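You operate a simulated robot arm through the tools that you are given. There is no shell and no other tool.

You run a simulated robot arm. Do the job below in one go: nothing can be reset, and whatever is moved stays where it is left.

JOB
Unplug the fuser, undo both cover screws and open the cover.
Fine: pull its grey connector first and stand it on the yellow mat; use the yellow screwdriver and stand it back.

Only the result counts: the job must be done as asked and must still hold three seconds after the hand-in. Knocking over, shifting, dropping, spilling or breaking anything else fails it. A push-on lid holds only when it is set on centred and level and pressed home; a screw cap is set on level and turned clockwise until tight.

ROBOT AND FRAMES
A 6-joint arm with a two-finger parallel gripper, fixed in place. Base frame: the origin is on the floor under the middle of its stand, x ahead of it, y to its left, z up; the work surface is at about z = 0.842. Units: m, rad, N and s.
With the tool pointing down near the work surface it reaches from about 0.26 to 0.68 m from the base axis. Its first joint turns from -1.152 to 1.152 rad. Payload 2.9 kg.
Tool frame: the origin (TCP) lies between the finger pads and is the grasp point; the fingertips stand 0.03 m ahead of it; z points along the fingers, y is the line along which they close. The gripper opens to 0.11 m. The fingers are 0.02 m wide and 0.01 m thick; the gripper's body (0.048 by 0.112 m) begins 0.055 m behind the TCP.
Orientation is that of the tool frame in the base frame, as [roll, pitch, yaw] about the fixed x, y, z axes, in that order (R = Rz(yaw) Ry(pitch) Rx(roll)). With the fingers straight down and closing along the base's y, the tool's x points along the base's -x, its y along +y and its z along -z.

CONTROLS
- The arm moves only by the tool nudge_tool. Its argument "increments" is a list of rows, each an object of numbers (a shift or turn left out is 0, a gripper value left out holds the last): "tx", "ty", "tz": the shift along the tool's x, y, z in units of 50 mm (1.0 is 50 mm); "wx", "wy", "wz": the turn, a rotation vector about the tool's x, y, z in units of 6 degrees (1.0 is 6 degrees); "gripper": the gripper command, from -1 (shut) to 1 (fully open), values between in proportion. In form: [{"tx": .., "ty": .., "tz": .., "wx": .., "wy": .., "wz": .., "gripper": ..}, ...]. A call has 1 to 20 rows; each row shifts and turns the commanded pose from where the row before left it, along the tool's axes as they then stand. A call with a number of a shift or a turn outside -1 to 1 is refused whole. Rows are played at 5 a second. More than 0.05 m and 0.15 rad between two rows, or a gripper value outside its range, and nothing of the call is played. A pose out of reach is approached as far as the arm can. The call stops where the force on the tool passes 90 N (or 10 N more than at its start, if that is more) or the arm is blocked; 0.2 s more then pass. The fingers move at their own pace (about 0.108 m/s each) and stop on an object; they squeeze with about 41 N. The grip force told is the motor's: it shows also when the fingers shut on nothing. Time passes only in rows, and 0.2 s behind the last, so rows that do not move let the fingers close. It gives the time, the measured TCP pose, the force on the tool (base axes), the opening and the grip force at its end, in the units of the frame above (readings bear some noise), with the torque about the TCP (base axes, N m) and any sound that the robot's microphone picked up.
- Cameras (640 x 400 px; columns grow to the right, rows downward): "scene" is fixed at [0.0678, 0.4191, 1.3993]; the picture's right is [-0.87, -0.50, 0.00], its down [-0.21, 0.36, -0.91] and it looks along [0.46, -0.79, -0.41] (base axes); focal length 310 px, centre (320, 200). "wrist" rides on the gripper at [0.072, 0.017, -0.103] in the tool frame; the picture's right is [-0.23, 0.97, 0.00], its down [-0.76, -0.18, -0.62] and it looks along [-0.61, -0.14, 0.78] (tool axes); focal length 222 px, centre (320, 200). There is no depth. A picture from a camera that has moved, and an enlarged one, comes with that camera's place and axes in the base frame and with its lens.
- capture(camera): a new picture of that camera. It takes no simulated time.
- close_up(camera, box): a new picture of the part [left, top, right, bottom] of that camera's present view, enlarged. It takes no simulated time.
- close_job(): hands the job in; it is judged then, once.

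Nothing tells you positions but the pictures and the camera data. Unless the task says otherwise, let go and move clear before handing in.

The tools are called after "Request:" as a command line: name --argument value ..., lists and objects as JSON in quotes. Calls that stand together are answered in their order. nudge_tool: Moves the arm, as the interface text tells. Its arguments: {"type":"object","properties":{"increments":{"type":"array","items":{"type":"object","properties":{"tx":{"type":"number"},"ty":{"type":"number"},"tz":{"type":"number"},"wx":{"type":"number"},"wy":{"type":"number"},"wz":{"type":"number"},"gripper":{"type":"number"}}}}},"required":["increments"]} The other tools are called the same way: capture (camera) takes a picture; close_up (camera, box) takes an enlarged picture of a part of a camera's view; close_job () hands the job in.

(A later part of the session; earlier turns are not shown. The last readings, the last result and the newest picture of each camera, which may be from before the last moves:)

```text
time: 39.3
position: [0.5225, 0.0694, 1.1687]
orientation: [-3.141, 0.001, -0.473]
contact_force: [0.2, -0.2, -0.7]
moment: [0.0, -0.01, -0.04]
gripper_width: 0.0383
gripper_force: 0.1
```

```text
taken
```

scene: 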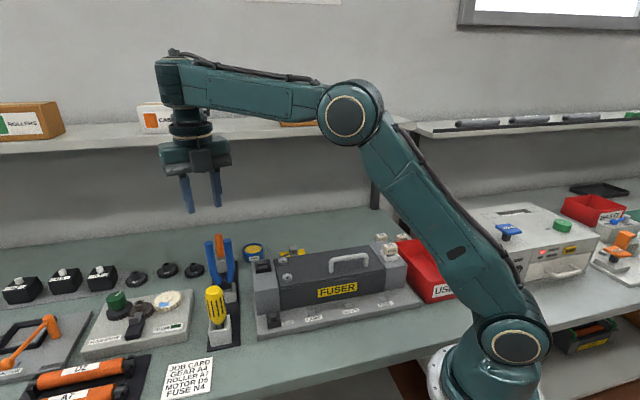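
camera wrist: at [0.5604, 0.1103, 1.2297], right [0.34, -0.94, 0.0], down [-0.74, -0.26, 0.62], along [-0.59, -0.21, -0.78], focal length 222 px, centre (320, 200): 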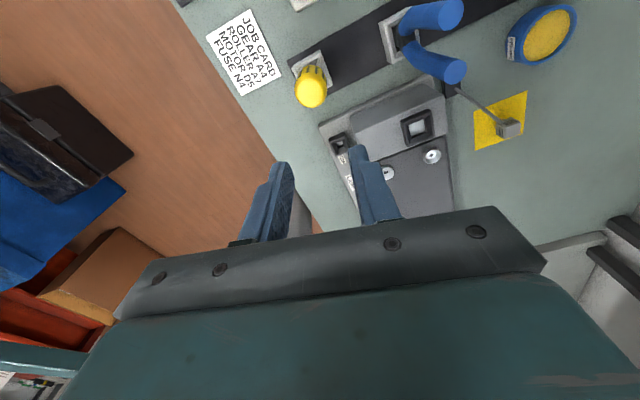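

Request:
close_up --camera "scene" --box '[130, 30, 418, 210]'

```text
2.22 times, centred on (274, 120) of scene
camera zoom: at [0.0678, 0.4191, 1.3993], right [-0.87, -0.5, 0.0], down [-0.21, 0.36, -0.91], along [0.46, -0.79, -0.41], focal length 688 px, centre (422, 378)
```

zoom: 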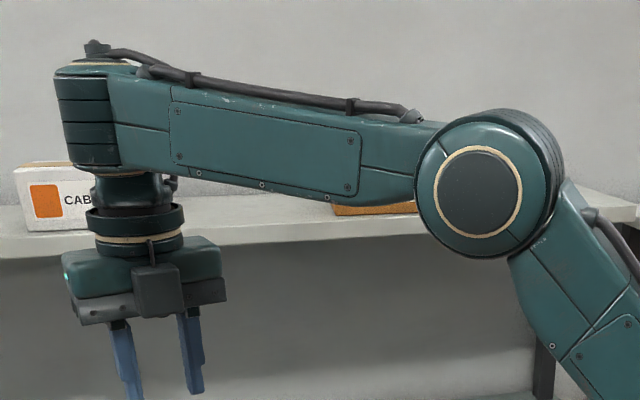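

The wrist is now in a different joint configuration. I'll turn back the way I came and see whether it returns to the original one.

Request:
nudge_tool --increments '[{"wz": -1}, {"wz": -1}, {"wz": -1}, {"wz": -1}, {"wz": -1}, {"wz": -1}, {"wz": -1}, {"wz": -1}, {"wz": -1}, {"wz": -1}, {}]'

Request:
close_up --camera "scene" --box '[130, 30, 418, 210]'

```text
time: 41.7
position: [0.5225, 0.07, 1.1677]
orientation: [-3.14, -0.001, 0.579]
contact_force: [-0.2, 0.0, -0.1]
moment: [-0.01, 0.04, -0.03]
gripper_width: 0.0384
gripper_force: 0.1
```

```text
2.22 times, centred on (274, 120) of scene
camera zoom: at [0.0678, 0.4191, 1.3993], right [-0.87, -0.5, 0.0], down [-0.21, 0.36, -0.91], along [0.46, -0.79, -0.41], focal length 688 px, centre (422, 378)
```

zoom: 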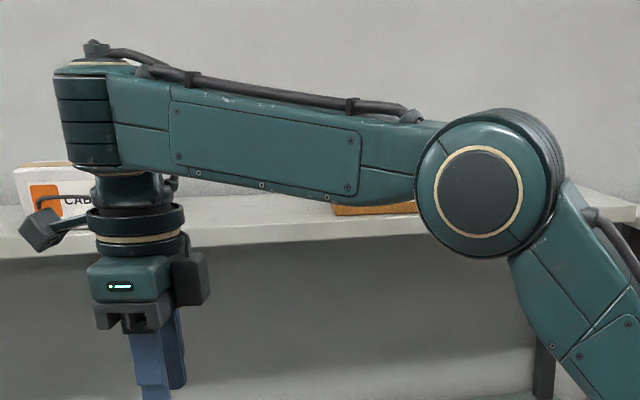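

It stays in the flipped configuration. I'll turn on counter-clockwise to this configuration's limit here in free space, so it returns to the original one near its centre.

Request:
nudge_tool --increments '[{"wz": -1}, {"wz": -1}, {"wz": -1}, {"wz": -1}, {"wz": -1}, {"wz": -1}, {"wz": -1}, {"wz": -1}, {"wz": -1}, {"wz": -1}, {"wz": -1}, {"wz": -1}, {"wz": -1}, {"wz": -1}, {"wz": -1}, {"wz": -1}, {"wz": -1}, {"wz": -1}, {"wz": -1}, {"wz": -1}]'

Request:
close_up --camera "scene" --box '[130, 30, 418, 210]'

```text
time: 45.9
position: [0.522, 0.0699, 1.1675]
orientation: [-3.142, 0.0, 2.672]
contact_force: [-0.9, -0.2, 0.3]
moment: [0.01, -0.06, -0.01]
gripper_width: 0.0386
gripper_force: 0.0
```

```text
2.22 times, centred on (274, 120) of scene
camera zoom: at [0.0678, 0.4191, 1.3993], right [-0.87, -0.5, 0.0], down [-0.21, 0.36, -0.91], along [0.46, -0.79, -0.41], focal length 688 px, centre (422, 378)
```

zoom: 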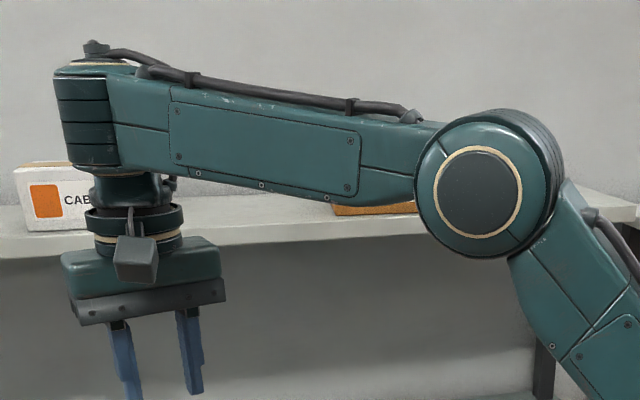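

Request:
nudge_tool --increments '[{"wz": -1}, {"wz": -1}, {"wz": -1}, {"wz": -1}, {"wz": -1}, {"wz": -1}, {"wz": -1}, {"wz": -1}, {}]'

Request:
close_up --camera "scene" --box '[130, 30, 418, 210]'

```text
time: 47.9
position: [0.5223, 0.0683, 1.1678]
orientation: [3.142, 0.0, -2.775]
contact_force: [-0.4, 0.4, -0.2]
moment: [-0.03, 0.02, 0.02]
gripper_width: 0.0385
gripper_force: 0.0
```

```text
2.22 times, centred on (274, 120) of scene
camera zoom: at [0.0678, 0.4191, 1.3993], right [-0.87, -0.5, 0.0], down [-0.21, 0.36, -0.91], along [0.46, -0.79, -0.41], focal length 688 px, centre (422, 378)
```

zoom: 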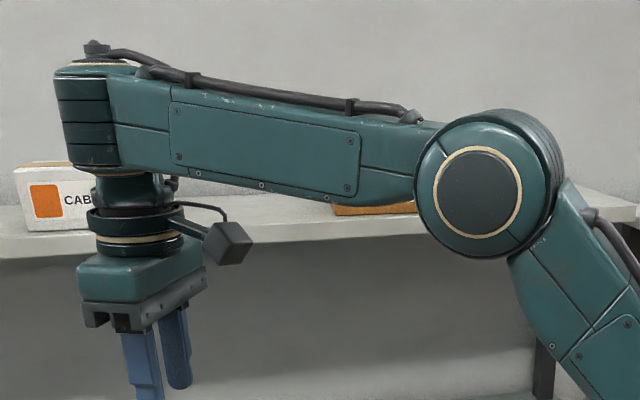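

Request:
nudge_tool --increments '[{"wz": -1}, {"wz": -1}, {"wz": -1}, {"wz": -1}, {"wz": -1}, {"wz": -1}, {"wz": -1}, {"wz": -1}, {"wz": -1}, {"wz": -1}, {}]'

Request:
close_up --camera "scene" --box '[130, 30, 418, 210]'

```text
time: 50.3
position: [0.5235, 0.0698, 1.1691]
orientation: [-3.141, -0.002, -1.727]
contact_force: [0.1, 0.6, -0.2]
moment: [-0.03, 0.02, 0.01]
gripper_width: 0.0388
gripper_force: 0.1
```

```text
2.22 times, centred on (274, 120) of scene
camera zoom: at [0.0678, 0.4191, 1.3993], right [-0.87, -0.5, 0.0], down [-0.21, 0.36, -0.91], along [0.46, -0.79, -0.41], focal length 688 px, centre (422, 378)
```

zoom: 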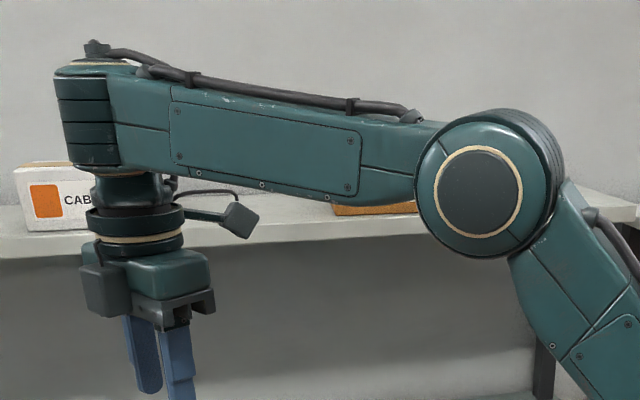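

Request:
nudge_tool --increments '[{"wz": -1}, {"wz": -1}, {"wz": -1}, {"wz": -1}, {"wz": -1}, {"wz": -1}, {"wz": -1}, {"wz": -1}, {"wz": -1}, {"wz": -1}, {}]'

Request:
close_up --camera "scene" --box '[130, 30, 418, 210]'

```text
time: 52.7
position: [0.5259, 0.0702, 1.171]
orientation: [3.134, 0.001, -0.681]
contact_force: [0.4, -0.1, 0.6]
moment: [0.03, 0.0, -0.01]
gripper_width: 0.0384
gripper_force: 0.1
out of reach, approached as far as the arm can: row 10
```

```text
2.22 times, centred on (274, 120) of scene
camera zoom: at [0.0678, 0.4191, 1.3993], right [-0.87, -0.5, 0.0], down [-0.21, 0.36, -0.91], along [0.46, -0.79, -0.41], focal length 688 px, centre (422, 378)
```

zoom: 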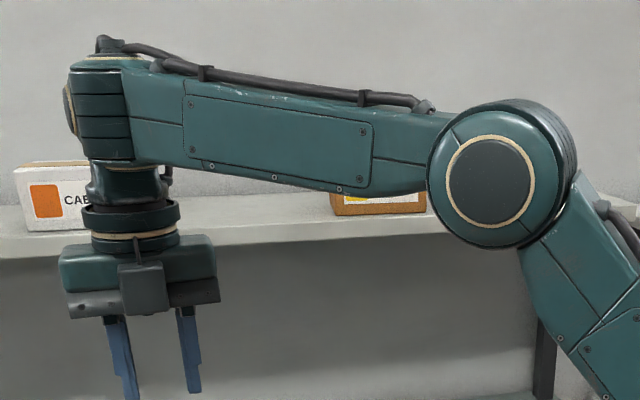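

Request:
nudge_tool --increments '[{"wz": -1}, {"wz": -1}, {"wz": -1}, {"wz": -1}, {}]'

Request:
close_up --camera "scene" --box '[130, 30, 418, 210]'

```text
time: 53.9
position: [0.5272, 0.07, 1.1738]
orientation: [-3.14, 0.0, -0.261]
contact_force: [-0.4, 1.1, -0.7]
moment: [0.02, 0.01, 0.01]
gripper_width: 0.0385
gripper_force: 0.1
out of reach, approached as far as the arm can: row 2
```

```text
2.22 times, centred on (274, 120) of scene
camera zoom: at [0.0678, 0.4191, 1.3993], right [-0.87, -0.5, 0.0], down [-0.21, 0.36, -0.91], along [0.46, -0.79, -0.41], focal length 688 px, centre (422, 378)
```

zoom: 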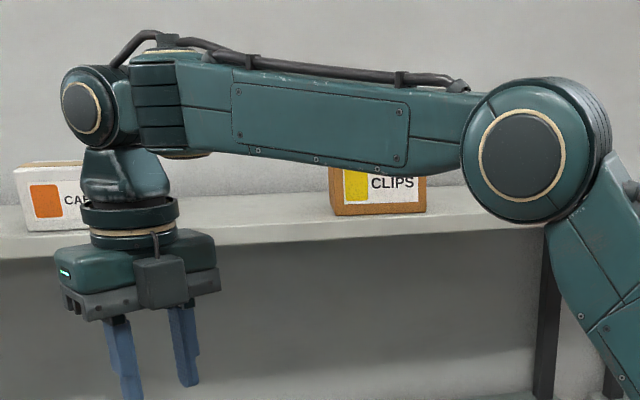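

The arm has come back to its original look (wrist disc at the forearm's end). I'll now wind the wrist clockwise again, stopping short of the limit this time.

Request:
nudge_tool --increments '[{"wz": 1}, {"wz": 1}, {"wz": 1}, {"wz": 1}, {"wz": 1}, {"wz": 1}, {"wz": 1}, {"wz": 1}, {"wz": 1}, {"wz": 1}, {"wz": 1}, {"wz": 1}, {"wz": 1}, {"wz": 1}, {"wz": 1}, {"wz": 1}, {"wz": 1}, {"wz": 1}, {"wz": 1}, {"wz": 1}]'

Request:
capture --camera "scene"

```text
time: 58.1
position: [0.5273, 0.0693, 1.1742]
orientation: [-3.141, -0.001, -2.358]
contact_force: [0.0, -0.7, 0.4]
moment: [0.0, 0.02, 0.0]
gripper_width: 0.0385
gripper_force: 0.1
```

```text
taken
```

scene: 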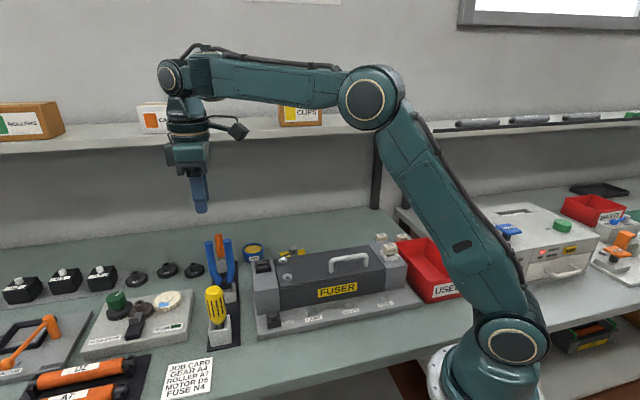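

Request:
nudge_tool --increments '[{"wz": 1}, {"wz": 1}, {"wz": 1}, {"wz": 1}, {"wz": 1}, {"wz": 1}, {"wz": 1}, {"wz": 1}, {"wz": 1}, {"wz": 1}, {"wz": 1}, {"wz": 1}, {"wz": 1}, {"wz": 1}, {"wz": 1}]'

Request:
nudge_tool --increments '[{"wz": 1}, {"wz": 1}, {"wz": 1}, {"wz": 1}, {"wz": 1}, {"wz": 1}, {"wz": 1}, {"wz": 1}, {"wz": 1}, {"wz": 1}, {"wz": 1}, {"wz": 1}, {"wz": 1}, {"wz": 1}, {"wz": 1}, {}]'

Request:
capture --camera "scene"

Request:
capture --camera "wrist"

```text
time: 61.3
position: [0.5259, 0.0704, 1.1732]
orientation: [-3.141, 0.0, 2.353]
contact_force: [-0.2, -0.2, -1.2]
moment: [-0.02, -0.04, 0.03]
gripper_width: 0.0384
gripper_force: 0.0
```

```text
time: 64.7
position: [0.527, 0.0694, 1.1744]
orientation: [3.139, -0.001, 0.783]
contact_force: [-0.1, -0.2, -0.2]
moment: [-0.04, 0.03, 0.0]
gripper_width: 0.0387
gripper_force: 0.1
```

```text
taken
```

scene: 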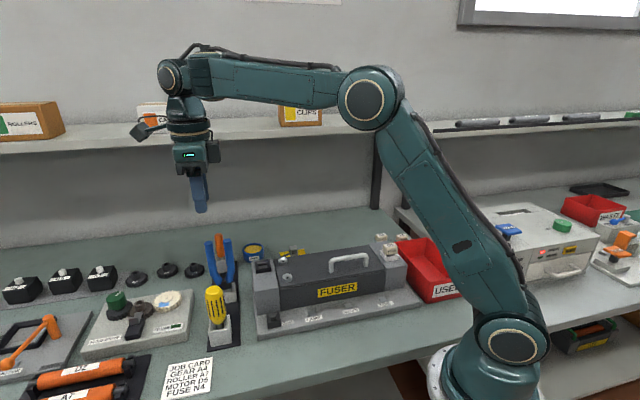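

```text
taken
camera wrist: at [0.5904, 0.1097, 1.2769], right [0.53, -0.85, 0.0], down [-0.67, -0.41, 0.62], along [-0.53, -0.33, -0.78], focal length 222 px, centre (320, 200)
```

wrist: 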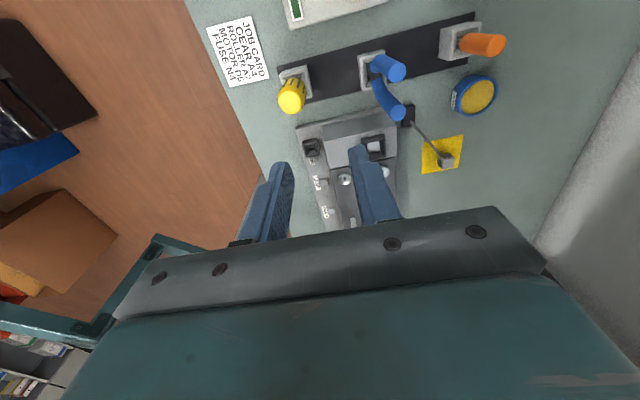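

Request:
close_up --camera "wrist" --box '[240, 50, 368, 130]'

Request:
close_up --camera "scene" --box '[180, 270, 260, 360]'

```text
5.00 times, centred on (304, 90) of wrist
camera zoom: at [0.5904, 0.1097, 1.2769], right [0.53, -0.85, 0.0], down [-0.67, -0.41, 0.62], along [-0.53, -0.33, -0.78], focal length 1111 px, centre (400, 750)
```

zoom: 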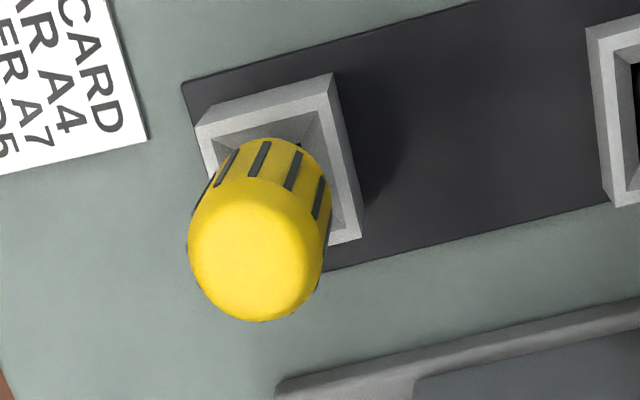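

```text
4.44 times, centred on (220, 315) of scene
camera zoom: at [0.0678, 0.4191, 1.3993], right [-0.87, -0.5, 0.0], down [-0.21, 0.36, -0.91], along [0.46, -0.79, -0.41], focal length 1376 px, centre (764, -311)
```

zoom: 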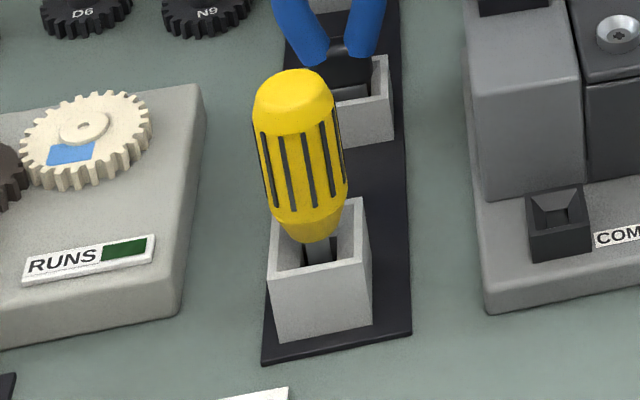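

The screwdriver handle is about 37 mm across, centred near (0.502, 0.0985), with its straight part from z 0.91 to 0.97. I'll open the gripper and hover over it.

Request:
nudge_tool --increments '[{"tx": 0.02, "ty": -0.255, "tz": 0.7, "gripper": 0.5}, {"tx": 0.02, "ty": -0.255, "tz": 0.7}, {"tx": 0.018, "ty": -0.255, "tz": 0.7}, {"tz": 0.3}, {}]'

Request:
capture --camera "wrist"

Request:
close_up --camera "scene" --box '[160, 200, 288, 360]'

```text
time: 65.9
position: [0.5005, 0.0961, 1.0548]
orientation: [3.141, 0.002, 0.785]
contact_force: [-0.3, -0.3, -0.3]
moment: [-0.02, -0.04, 0.01]
gripper_width: 0.0828
gripper_force: 0.1
```

```text
taken
camera wrist: at [0.5643, 0.1372, 1.1575], right [0.53, -0.85, 0.0], down [-0.66, -0.41, 0.62], along [-0.53, -0.33, -0.78], focal length 222 px, centre (320, 200)
```

wrist: 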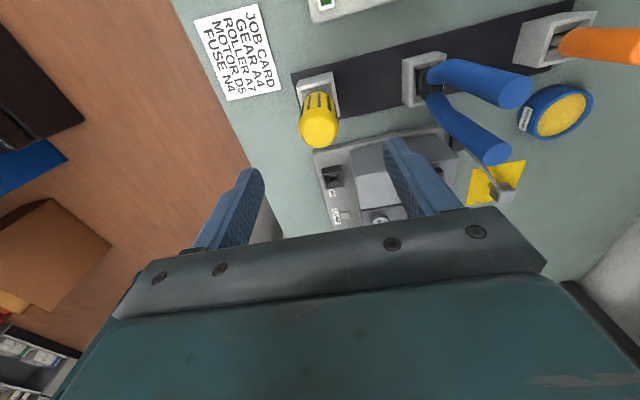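

```text
2.50 times, centred on (224, 280) of scene
camera zoom: at [0.0678, 0.4191, 1.3993], right [-0.87, -0.5, 0.0], down [-0.21, 0.36, -0.91], along [0.46, -0.79, -0.41], focal length 774 px, centre (560, 0)
```

zoom: 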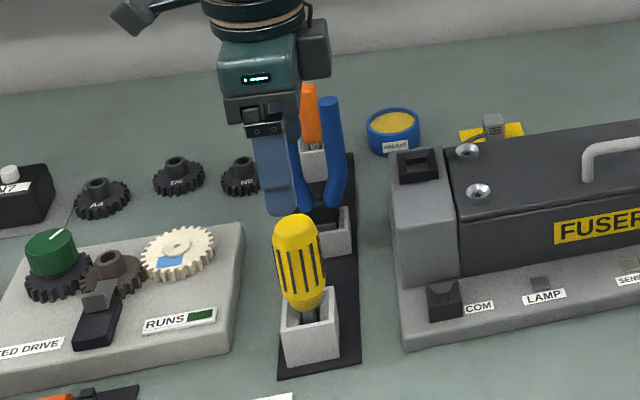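

Request:
close_up --camera "wrist" --box '[272, 65, 368, 155]'

```text
4.44 times, centred on (320, 110) of wrist
camera zoom: at [0.5643, 0.1372, 1.1575], right [0.53, -0.85, 0.0], down [-0.66, -0.41, 0.62], along [-0.53, -0.33, -0.78], focal length 987 px, centre (320, 600)
```

zoom: 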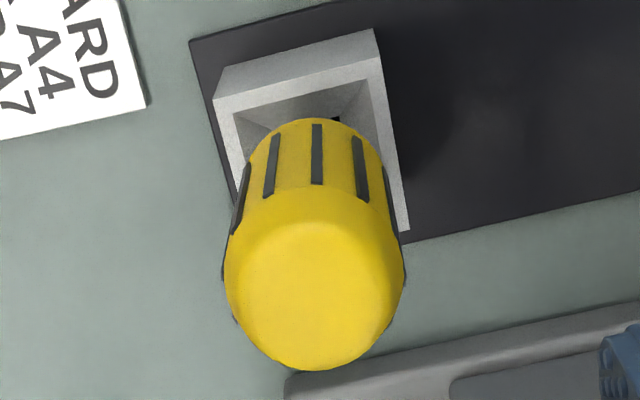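

The handle's axis is at about (0.504, 0.100), well centred along the closing direction. I'll go down and grip it.

Request:
nudge_tool --increments '[{"tx": 0.1, "tz": 0.6}, {"tz": 0.6}, {"tz": 0.5}, {"tz": 0.3}, {"tz": 0.18}, {}]'

Request:
close_up --camera "scene" --box '[160, 200, 288, 360]'

Request:
capture --camera "wrist"

```text
time: 67.3
position: [0.5037, 0.1029, 0.944]
orientation: [-3.141, 0.0, 0.784]
contact_force: [-0.2, -0.8, -0.5]
moment: [-0.01, 0.01, 0.03]
gripper_width: 0.0823
gripper_force: 0.0
```

```text
2.50 times, centred on (224, 280) of scene
camera zoom: at [0.0678, 0.4191, 1.3993], right [-0.87, -0.5, 0.0], down [-0.21, 0.36, -0.91], along [0.46, -0.79, -0.41], focal length 774 px, centre (560, 0)
```

zoom: 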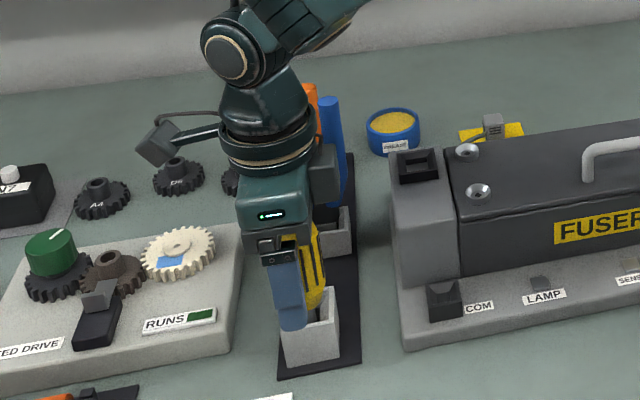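

```text
taken
camera wrist: at [0.5673, 0.143, 1.0477], right [0.53, -0.85, 0.0], down [-0.66, -0.41, 0.62], along [-0.53, -0.33, -0.78], focal length 222 px, centre (320, 200)
```

wrist: 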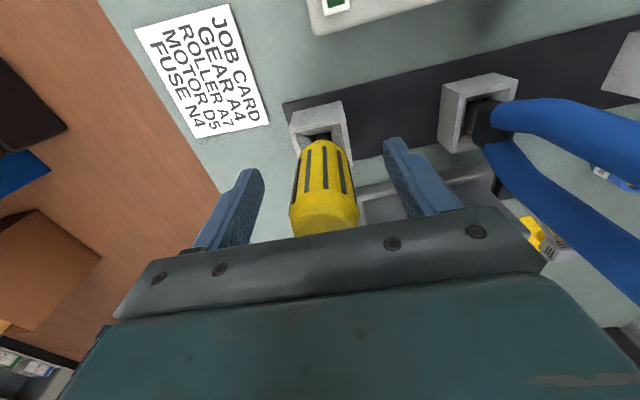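

Request:
nudge_tool --increments '[{"gripper": -1}, {}, {}, {}]'

Request:
capture --camera "wrist"

Request:
close_up --camera "scene" --box '[180, 270, 260, 360]'

```text
time: 68.3
position: [0.5028, 0.1022, 0.9449]
orientation: [-3.14, -0.001, 0.785]
contact_force: [1.0, -0.1, -0.6]
moment: [-0.01, -0.02, -0.01]
gripper_width: 0.0358
gripper_force: 40.6
```

```text
taken
camera wrist: at [0.5673, 0.1429, 1.0481], right [0.53, -0.85, 0.0], down [-0.66, -0.41, 0.62], along [-0.53, -0.33, -0.78], focal length 222 px, centre (320, 200)
```

wrist: 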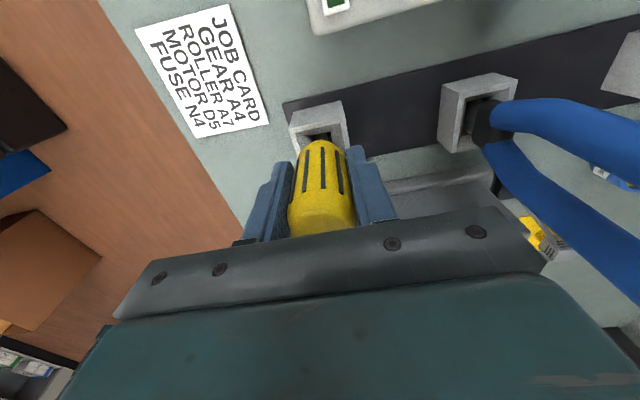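

```text
4.44 times, centred on (220, 315) of scene
camera zoom: at [0.0678, 0.4191, 1.3993], right [-0.87, -0.5, 0.0], down [-0.21, 0.36, -0.91], along [0.46, -0.79, -0.41], focal length 1376 px, centre (764, -311)
```

zoom: 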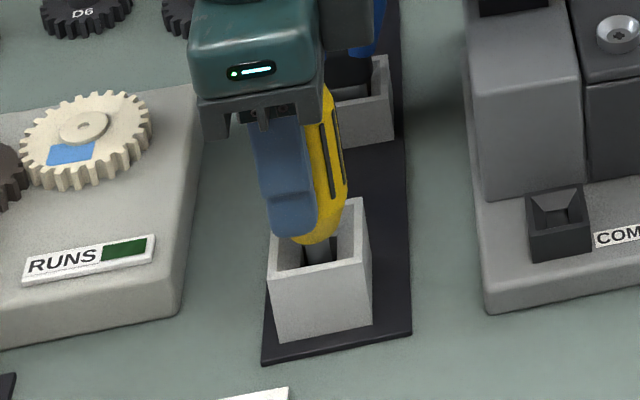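

The handle is held at 36 mm. I'll note the grasp pose (0.503, 0.102, 0.9445, yaw 0.785) for returning it, then lift straight up.

Request:
nudge_tool --increments '[{"tz": -0.2}, {"tz": -0.5}, {"tz": -0.8}, {"tz": -0.8}, {"tz": -0.8}, {"tz": -0.3}, {}]'

Request:
capture --camera "wrist"

Request:
close_up --camera "scene" --box '[160, 190, 288, 350]'

```text
time: 69.9
position: [0.5039, 0.1036, 1.1136]
orientation: [3.141, 0.0, 0.786]
contact_force: [-0.7, 0.0, -0.7]
moment: [0.02, -0.01, -0.02]
gripper_width: 0.0353
gripper_force: 41.3
```

```text
taken
camera wrist: at [0.5676, 0.1442, 1.2173], right [0.53, -0.85, 0.0], down [-0.66, -0.41, 0.62], along [-0.53, -0.33, -0.78], focal length 222 px, centre (320, 200)
```

wrist: 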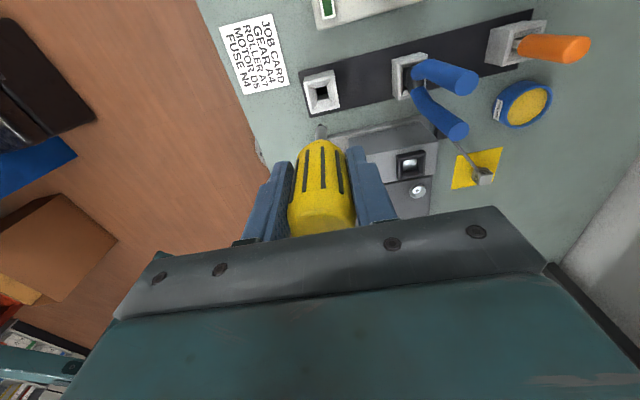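

```text
2.50 times, centred on (224, 270) of scene
camera zoom: at [0.0678, 0.4191, 1.3993], right [-0.87, -0.5, 0.0], down [-0.21, 0.36, -0.91], along [0.46, -0.79, -0.41], focal length 774 px, centre (560, 25)
```

zoom: 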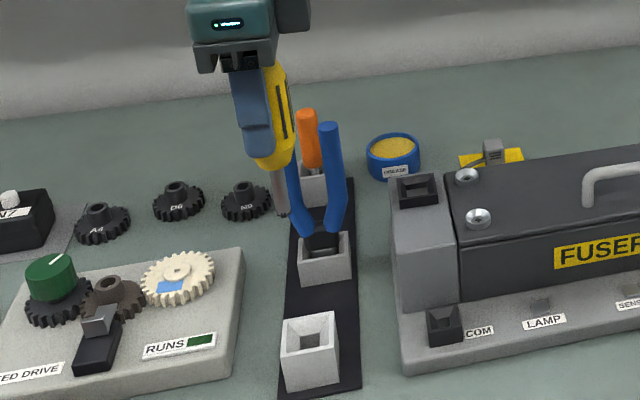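

The screwdriver is out with the bit visible. I'll measure the bit tip in both cameras.

Request:
close_up --camera "scene" --box '[240, 230, 304, 290]'

Request:
close_up --camera "wrist" --box '[280, 60, 376, 150]'

```text
6.67 times, centred on (272, 260) of scene
camera zoom: at [0.0678, 0.4191, 1.3993], right [-0.87, -0.5, 0.0], down [-0.21, 0.36, -0.91], along [0.46, -0.79, -0.41], focal length 2063 px, centre (640, -200)
```

zoom: 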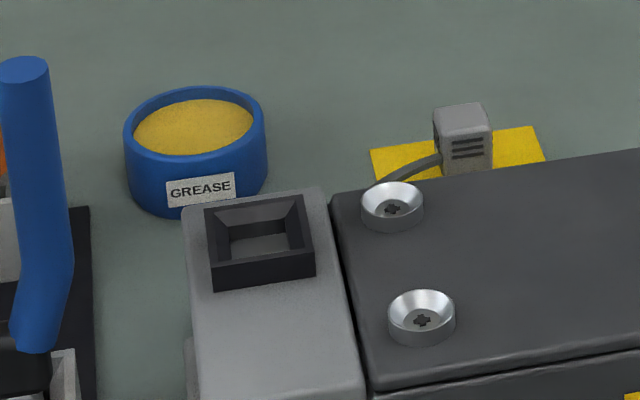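

```text
4.44 times, centred on (328, 105) of wrist
camera zoom: at [0.5676, 0.1442, 1.2173], right [0.53, -0.85, 0.0], down [-0.66, -0.41, 0.62], along [-0.53, -0.33, -0.78], focal length 987 px, centre (284, 622)
```

zoom: 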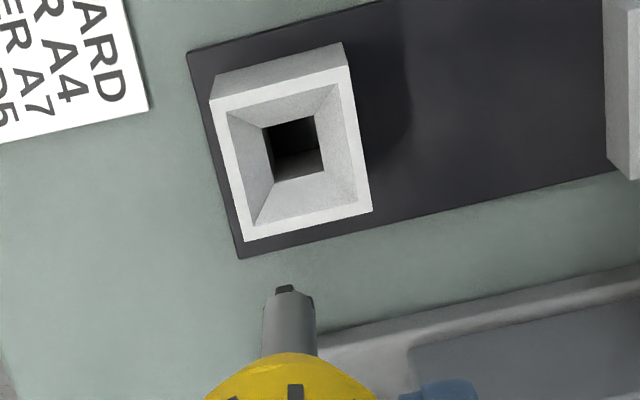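

Request:
close_up --camera "scene" --box '[180, 225, 244, 285]'

```text
6.67 times, centred on (212, 255) of scene
camera zoom: at [0.0678, 0.4191, 1.3993], right [-0.87, -0.5, 0.0], down [-0.21, 0.36, -0.91], along [0.46, -0.79, -0.41], focal length 2063 px, centre (1040, -167)
```

zoom: 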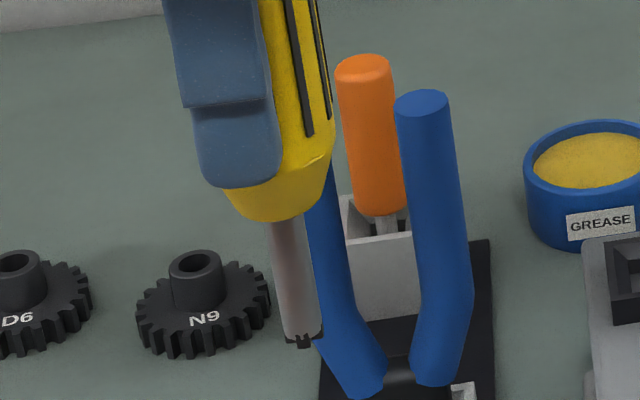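

The tip is about 0.099 m below the TCP and the tool seems a few mm off the TCP axis. I'll move over the front screw and rotate in steps there, watching the tip, to find that offset exactly.

Request:
nudge_tool --increments '[{"tx": -0.77, "ty": 0.2475, "tz": 0.07}, {"tx": -0.77, "ty": 0.2475, "tz": 0.07}, {"tx": -0.77, "ty": 0.2475, "tz": 0.07}, {"tx": -0.77, "ty": 0.2475, "tz": 0.07}, {}, {}]'

Request:
capture --camera "wrist"

Request:
capture --camera "scene"

```text
time: 71.3
position: [0.4304, -0.0418, 1.102]
orientation: [3.14, 0.001, 0.786]
contact_force: [-0.4, -0.1, -0.8]
moment: [0.0, -0.01, 0.01]
gripper_width: 0.0352
gripper_force: 41.2
```

```text
taken
camera wrist: at [0.4922, -0.0021, 1.2048], right [0.53, -0.85, 0.0], down [-0.66, -0.41, 0.62], along [-0.53, -0.33, -0.78], focal length 222 px, centre (320, 200)
```

wrist: 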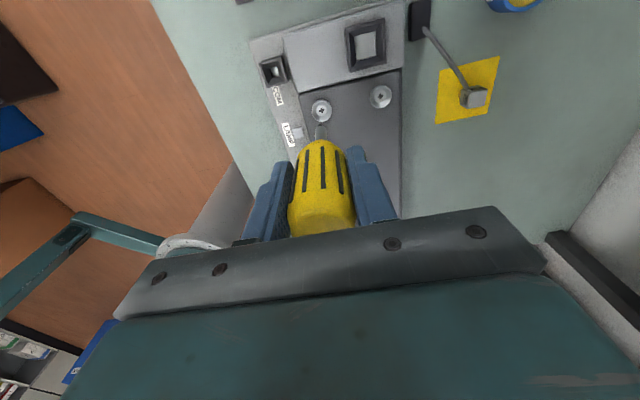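

```text
taken
```

scene: 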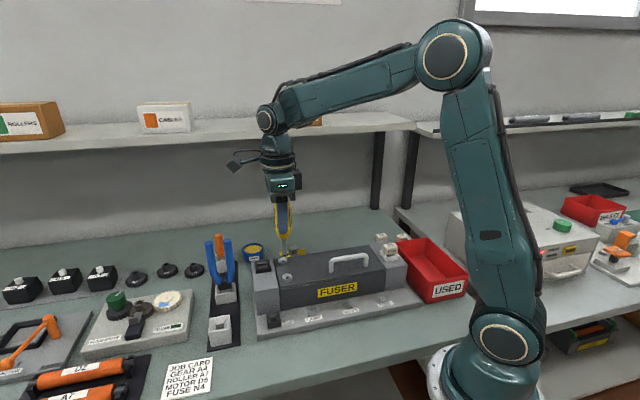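

Request:
close_up --camera "scene" --box '[256, 220, 320, 260]'

Request:
close_up --camera "wrist" --box '[288, 85, 352, 145]'

Request:
nudge_tool --increments '[{"wz": -1}, {"wz": -1}, {"wz": -1}, {"wz": -1}, {"wz": -1}, {"wz": -1}, {"wz": -1}, {"wz": -1}, {"wz": -1}, {"wz": -1}, {"wz": -1}, {"wz": -1}, {"wz": -1}, {"wz": -1}, {"wz": -1}, {}]'

Request:
close_up --camera "scene" --box '[256, 220, 320, 260]'

Request:
close_up --camera "wrist" --box '[288, 85, 352, 145]'

```text
10.00 times, centred on (288, 240) of scene
camera zoom: at [0.0678, 0.4191, 1.3993], right [-0.87, -0.5, 0.0], down [-0.21, 0.36, -0.91], along [0.46, -0.79, -0.41], focal length 3095 px, centre (640, -200)
```

zoom: 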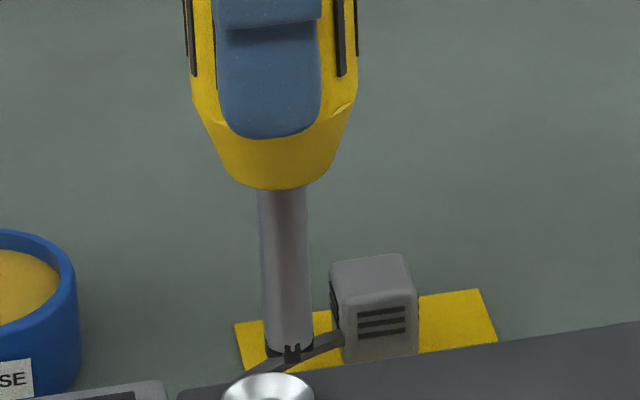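

```text
6.67 times, centred on (320, 115) of wrist
camera zoom: at [0.4922, -0.0021, 1.2048], right [0.53, -0.85, 0.0], down [-0.66, -0.41, 0.62], along [-0.53, -0.33, -0.78], focal length 1481 px, centre (320, 767)
```

zoom: 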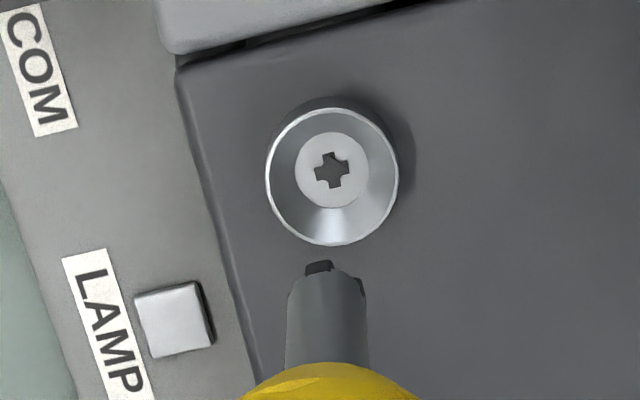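

```text
time: 74.7
position: [0.4322, -0.0415, 1.1003]
orientation: [3.141, 0.0, 2.358]
contact_force: [0.6, -0.5, -0.4]
moment: [0.0, 0.0, 0.0]
gripper_width: 0.0354
gripper_force: 41.0
```

```text
10.00 times, centred on (288, 240) of scene
camera zoom: at [0.0678, 0.4191, 1.3993], right [-0.87, -0.5, 0.0], down [-0.21, 0.36, -0.91], along [0.46, -0.79, -0.41], focal length 3095 px, centre (640, -200)
```

zoom: 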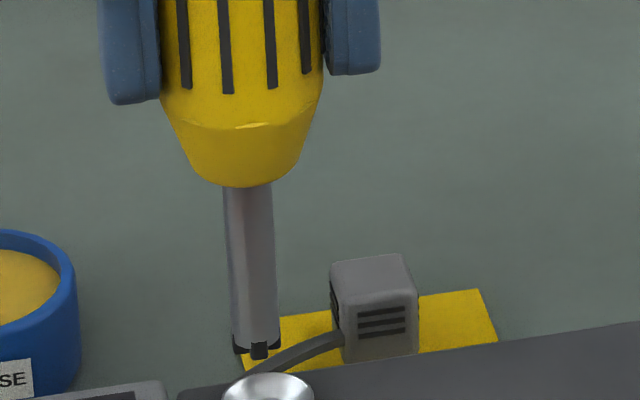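

```text
6.67 times, centred on (320, 115) of wrist
camera zoom: at [0.3922, 0.0232, 1.2037], right [0.85, 0.53, 0.0], down [0.41, -0.66, 0.62], along [0.33, -0.53, -0.78], focal length 1481 px, centre (320, 767)
```

zoom: 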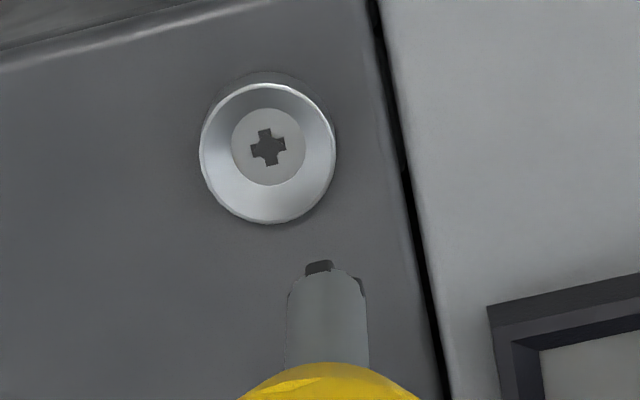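

The tip shifts about 7 mm for a 90° turn, so there is an offset to compensate. I'll take two more angles to pin it down.

Request:
nudge_tool --increments '[{"wz": -1}, {"wz": -1}, {"wz": -1}, {"wz": -1}, {"wz": -1}, {"wz": -1}, {"wz": -1}, {"wz": -1}, {"wz": -1}, {"wz": -1}, {"wz": -1}, {"wz": -1}, {"wz": -1}, {"wz": -1}, {"wz": -1}, {}, {}]'

Request:
close_up --camera "scene" --box '[256, 220, 320, 260]'

Request:
close_up --camera "wrist" --box '[288, 85, 352, 145]'

Request:
nudge_tool --increments '[{"wz": -1}, {"wz": -1}, {"wz": -1}, {"wz": -1}, {"wz": -1}, {"wz": -1}, {"wz": -1}, {"wz": -1}, {"wz": -1}, {"wz": -1}, {"wz": -1}, {"wz": -1}, {"wz": -1}, {"wz": -1}, {"wz": -1}, {}, {}]'

Request:
close_up --camera "scene" --box '[256, 220, 320, 260]'

Request:
close_up --camera "wrist" --box '[288, 85, 352, 145]'

```text
time: 78.3
position: [0.4309, -0.0403, 1.0996]
orientation: [3.141, 0.0, -2.354]
contact_force: [0.2, 0.2, -0.9]
moment: [0.04, -0.04, 0.02]
gripper_width: 0.0356
gripper_force: 41.1
```

```text
10.00 times, centred on (288, 240) of scene
camera zoom: at [0.0678, 0.4191, 1.3993], right [-0.87, -0.5, 0.0], down [-0.21, 0.36, -0.91], along [0.46, -0.79, -0.41], focal length 3095 px, centre (640, -200)
```

zoom: 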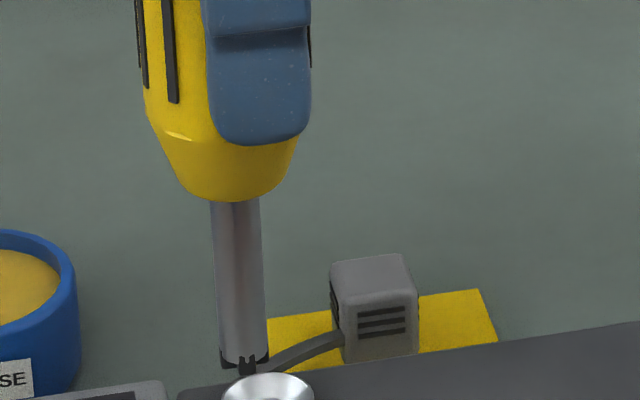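

```text
6.67 times, centred on (320, 115) of wrist
camera zoom: at [0.368, -0.0798, 1.203], right [-0.53, 0.85, 0.0], down [0.66, 0.41, 0.62], along [0.53, 0.33, -0.78], focal length 1481 px, centre (320, 767)
```

zoom: 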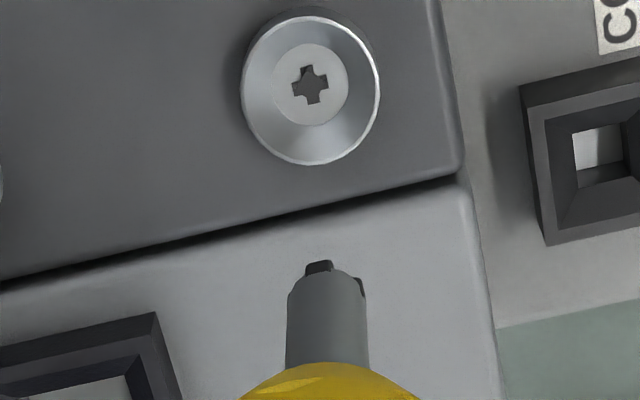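

```text
time: 81.9
position: [0.4304, -0.0427, 1.1005]
orientation: [-3.14, 0.001, -0.785]
contact_force: [0.2, 1.1, -1.3]
moment: [0.01, -0.02, 0.0]
gripper_width: 0.0353
gripper_force: 41.0
```

```text
10.00 times, centred on (288, 240) of scene
camera zoom: at [0.0678, 0.4191, 1.3993], right [-0.87, -0.5, 0.0], down [-0.21, 0.36, -0.91], along [0.46, -0.79, -0.41], focal length 3095 px, centre (640, -200)
```

zoom: 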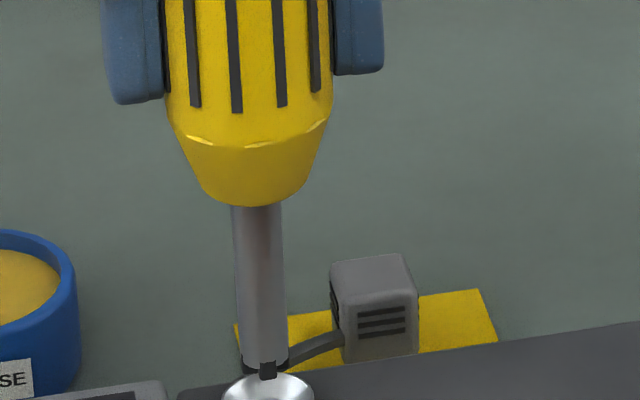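

```text
6.67 times, centred on (320, 115) of wrist
camera zoom: at [0.4705, -0.1038, 1.2036], right [-0.85, -0.53, 0.0], down [-0.41, 0.66, 0.62], along [-0.33, 0.53, -0.78], focal length 1481 px, centre (320, 767)
```

zoom: 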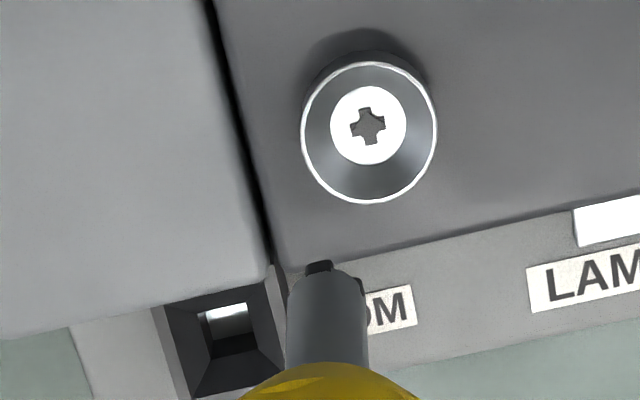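

The data shows the shank sits at about (-4.8, +0.6) mm in the tool frame, with the tip about 99 mm below the TCP. I'll wind back clockwise while shifting each row so the tip should stay put, then check it does.

Request:
nudge_tool --increments '[{"wz": 1, "tx": 0.0008, "ty": 0.0101}, {"wz": 1, "tx": 0.0008, "ty": 0.0101}, {"wz": 1, "tx": 0.0008, "ty": 0.0101}, {"wz": 1, "tx": 0.0008, "ty": 0.0101}, {"wz": 1, "tx": 0.0008, "ty": 0.0101}, {"wz": 1, "tx": 0.0008, "ty": 0.0101}, {"wz": 1, "tx": 0.0008, "ty": 0.0101}, {"wz": 1, "tx": 0.0008, "ty": 0.0101}, {"wz": 1, "tx": 0.0008, "ty": 0.0101}, {"wz": 1, "tx": 0.0008, "ty": 0.0101}, {"wz": 1, "tx": 0.0008, "ty": 0.0101}, {"wz": 1, "tx": 0.0008, "ty": 0.0101}, {"wz": 1, "tx": 0.0008, "ty": 0.0101}, {"wz": 1, "tx": 0.0008, "ty": 0.0101}, {"wz": 1, "tx": 0.0008, "ty": 0.0101}, {}, {}]'

Request:
close_up --camera "scene" --box '[256, 220, 320, 260]'

Request:
nudge_tool --increments '[{"wz": 1, "tx": 0.0008, "ty": 0.0101}, {"wz": 1, "tx": 0.0008, "ty": 0.0101}, {"wz": 1, "tx": 0.0008, "ty": 0.0101}, {"wz": 1, "tx": 0.0008, "ty": 0.0101}, {"wz": 1, "tx": 0.0008, "ty": 0.0101}, {"wz": 1, "tx": 0.0008, "ty": 0.0101}, {"wz": 1, "tx": 0.0008, "ty": 0.0101}, {"wz": 1, "tx": 0.0008, "ty": 0.0101}, {"wz": 1, "tx": 0.0008, "ty": 0.0101}, {"wz": 1, "tx": 0.0008, "ty": 0.0101}, {"wz": 1, "tx": 0.0008, "ty": 0.0101}, {"wz": 1, "tx": 0.0008, "ty": 0.0101}, {"wz": 1, "tx": 0.0008, "ty": 0.0101}, {"wz": 1, "tx": 0.0008, "ty": 0.0101}, {"wz": 1, "tx": 0.0008, "ty": 0.0101}, {}, {}]'

Request:
close_up --camera "scene" --box '[256, 220, 320, 260]'

Request:
nudge_tool --increments '[{"wz": 1, "tx": 0.0008, "ty": 0.0101}, {"wz": 1, "tx": 0.0008, "ty": 0.0101}, {"wz": 1, "tx": 0.0008, "ty": 0.0101}, {"wz": 1, "tx": 0.0008, "ty": 0.0101}, {"wz": 1, "tx": 0.0008, "ty": 0.0101}, {"wz": 1, "tx": 0.0008, "ty": 0.0101}, {"wz": 1, "tx": 0.0008, "ty": 0.0101}, {"wz": 1, "tx": 0.0008, "ty": 0.0101}, {"wz": 1, "tx": 0.0008, "ty": 0.0101}, {"wz": 1, "tx": 0.0008, "ty": 0.0101}, {"wz": 1, "tx": 0.0008, "ty": 0.0101}, {"wz": 1, "tx": 0.0008, "ty": 0.0101}, {"wz": 1, "tx": 0.0008, "ty": 0.0101}, {"wz": 1, "tx": 0.0008, "ty": 0.0101}, {"wz": 1, "tx": 0.0008, "ty": 0.0101}, {}, {}]'

Request:
close_up --camera "scene" --box '[256, 220, 320, 260]'

Request:
capture --camera "scene"

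```text
time: 85.5
position: [0.4249, -0.041, 1.1]
orientation: [-3.14, 0.001, -2.356]
contact_force: [0.2, 0.2, -1.3]
moment: [0.01, -0.01, -0.02]
gripper_width: 0.0355
gripper_force: 41.3
```

```text
10.00 times, centred on (288, 240) of scene
camera zoom: at [0.0678, 0.4191, 1.3993], right [-0.87, -0.5, 0.0], down [-0.21, 0.36, -0.91], along [0.46, -0.79, -0.41], focal length 3095 px, centre (640, -200)
```

zoom: 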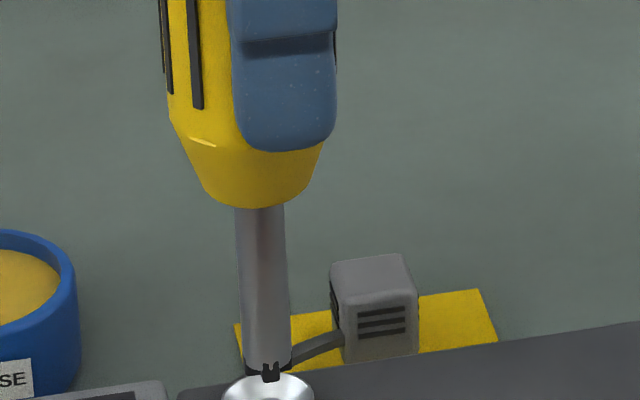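

```text
time: 89.1
position: [0.4243, -0.035, 1.1003]
orientation: [-3.141, 0.0, 2.354]
contact_force: [1.0, -0.3, -1.7]
moment: [0.0, 0.03, 0.01]
gripper_width: 0.0353
gripper_force: 41.2
```

```text
10.00 times, centred on (288, 240) of scene
camera zoom: at [0.0678, 0.4191, 1.3993], right [-0.87, -0.5, 0.0], down [-0.21, 0.36, -0.91], along [0.46, -0.79, -0.41], focal length 3095 px, centre (640, -200)
```

zoom: 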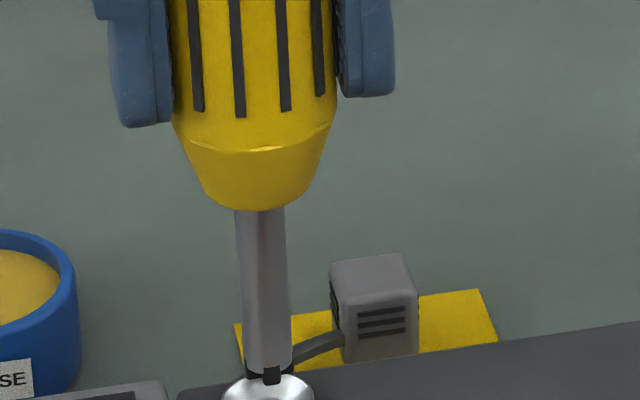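

```text
time: 92.7
position: [0.431, -0.0349, 1.1003]
orientation: [3.141, 0.0, 0.783]
contact_force: [0.7, 0.2, -1.9]
moment: [0.06, 0.0, 0.03]
gripper_width: 0.0352
gripper_force: 41.2
```

```text
10.00 times, centred on (288, 240) of scene
camera zoom: at [0.0678, 0.4191, 1.3993], right [-0.87, -0.5, 0.0], down [-0.21, 0.36, -0.91], along [0.46, -0.79, -0.41], focal length 3095 px, centre (640, -200)
```

zoom: 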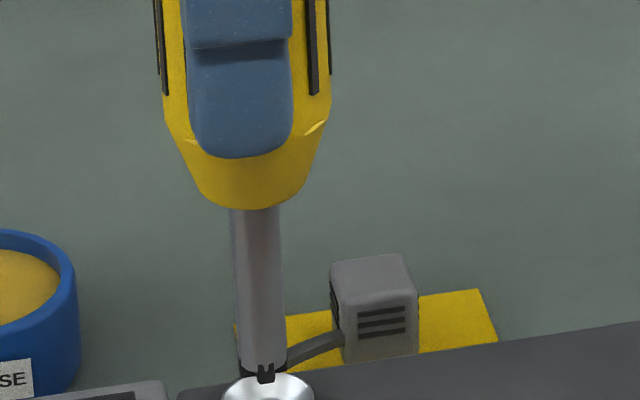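

```text
taken
```

scene: 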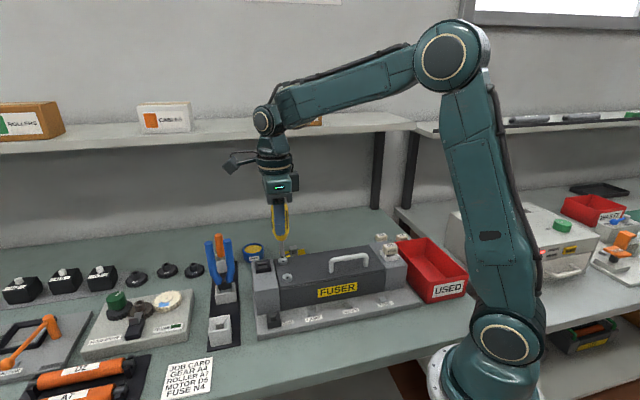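

The tip stayed within about 0.7 mm, so the compensation works. Now I'll align the tip over the front screw using the wrist camera.

Request:
close_up --camera "wrist" --box '[288, 85, 352, 145]'

Request:
close_up --camera "scene" --box '[262, 235, 310, 265]'

```text
6.67 times, centred on (320, 115) of wrist
camera zoom: at [0.4939, 0.0056, 1.2037], right [0.53, -0.85, 0.0], down [-0.66, -0.41, 0.62], along [-0.53, -0.33, -0.78], focal length 1481 px, centre (320, 767)
```

zoom: 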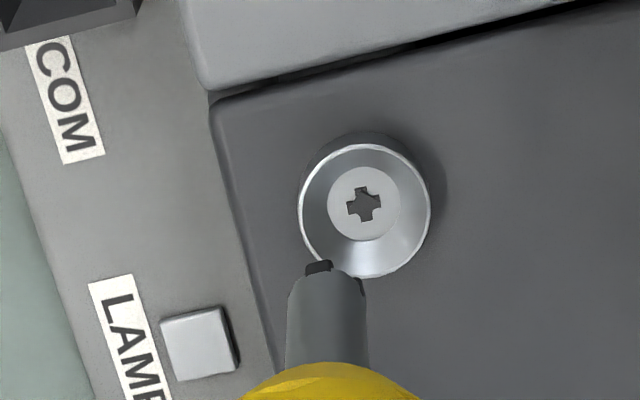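

```text
13.33 times, centred on (286, 250) of scene
camera zoom: at [0.0678, 0.4191, 1.3993], right [-0.87, -0.5, 0.0], down [-0.21, 0.36, -0.91], along [0.46, -0.79, -0.41], focal length 4127 px, centre (773, -467)
```

zoom: 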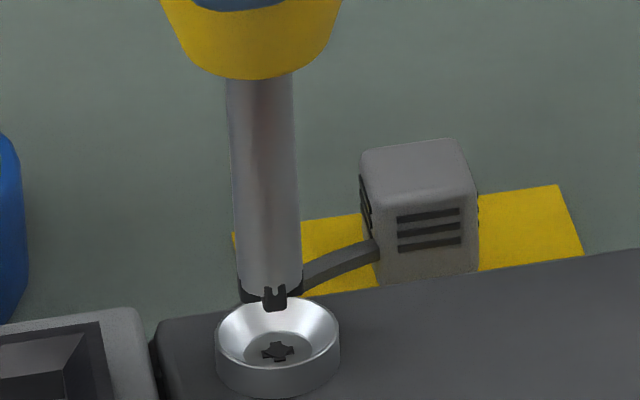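

I'll shift the tip over the front screw and lower it to about 1 cm above the head to check the alignment.

Request:
nudge_tool --increments '[{"tx": -0.17, "ty": 0.08}, {"tz": 0.4}, {"tz": 0.45}, {}, {}]'

Request:
close_up --camera "wrist" --box '[288, 85, 352, 145]'

Request:
close_up --camera "scene" --box '[262, 250, 310, 280]'

```text
time: 93.9
position: [0.4268, -0.0432, 1.058]
orientation: [3.141, -0.001, 0.787]
contact_force: [0.4, 0.5, -1.9]
moment: [0.0, 0.0, -0.03]
gripper_width: 0.0353
gripper_force: 40.7
```

```text
6.67 times, centred on (320, 115) of wrist
camera zoom: at [0.4905, -0.0039, 1.1615], right [0.53, -0.85, 0.0], down [-0.66, -0.41, 0.62], along [-0.53, -0.33, -0.78], focal length 1481 px, centre (320, 767)
```

zoom: 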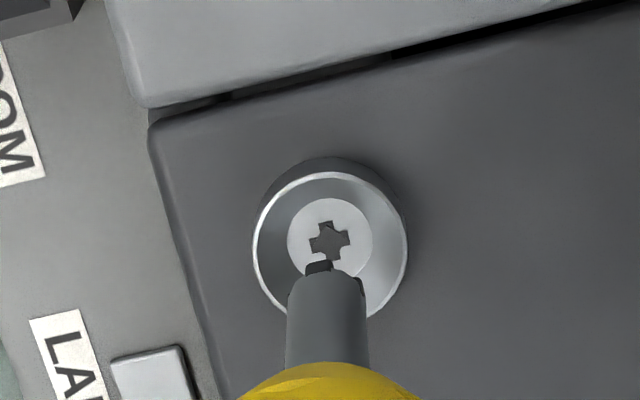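

```text
13.33 times, centred on (286, 265) of scene
camera zoom: at [0.0678, 0.4191, 1.3993], right [-0.87, -0.5, 0.0], down [-0.21, 0.36, -0.91], along [0.46, -0.79, -0.41], focal length 4127 px, centre (773, -667)
```

zoom: 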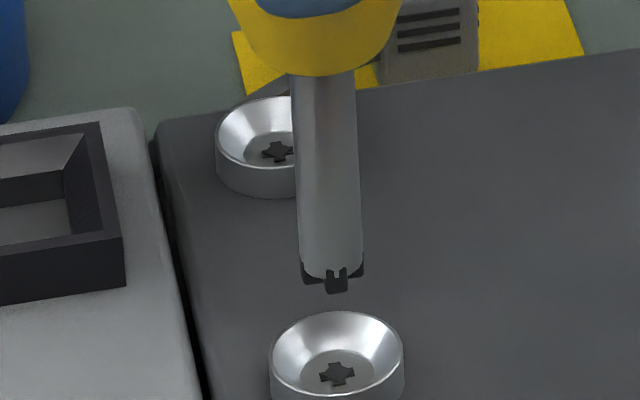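

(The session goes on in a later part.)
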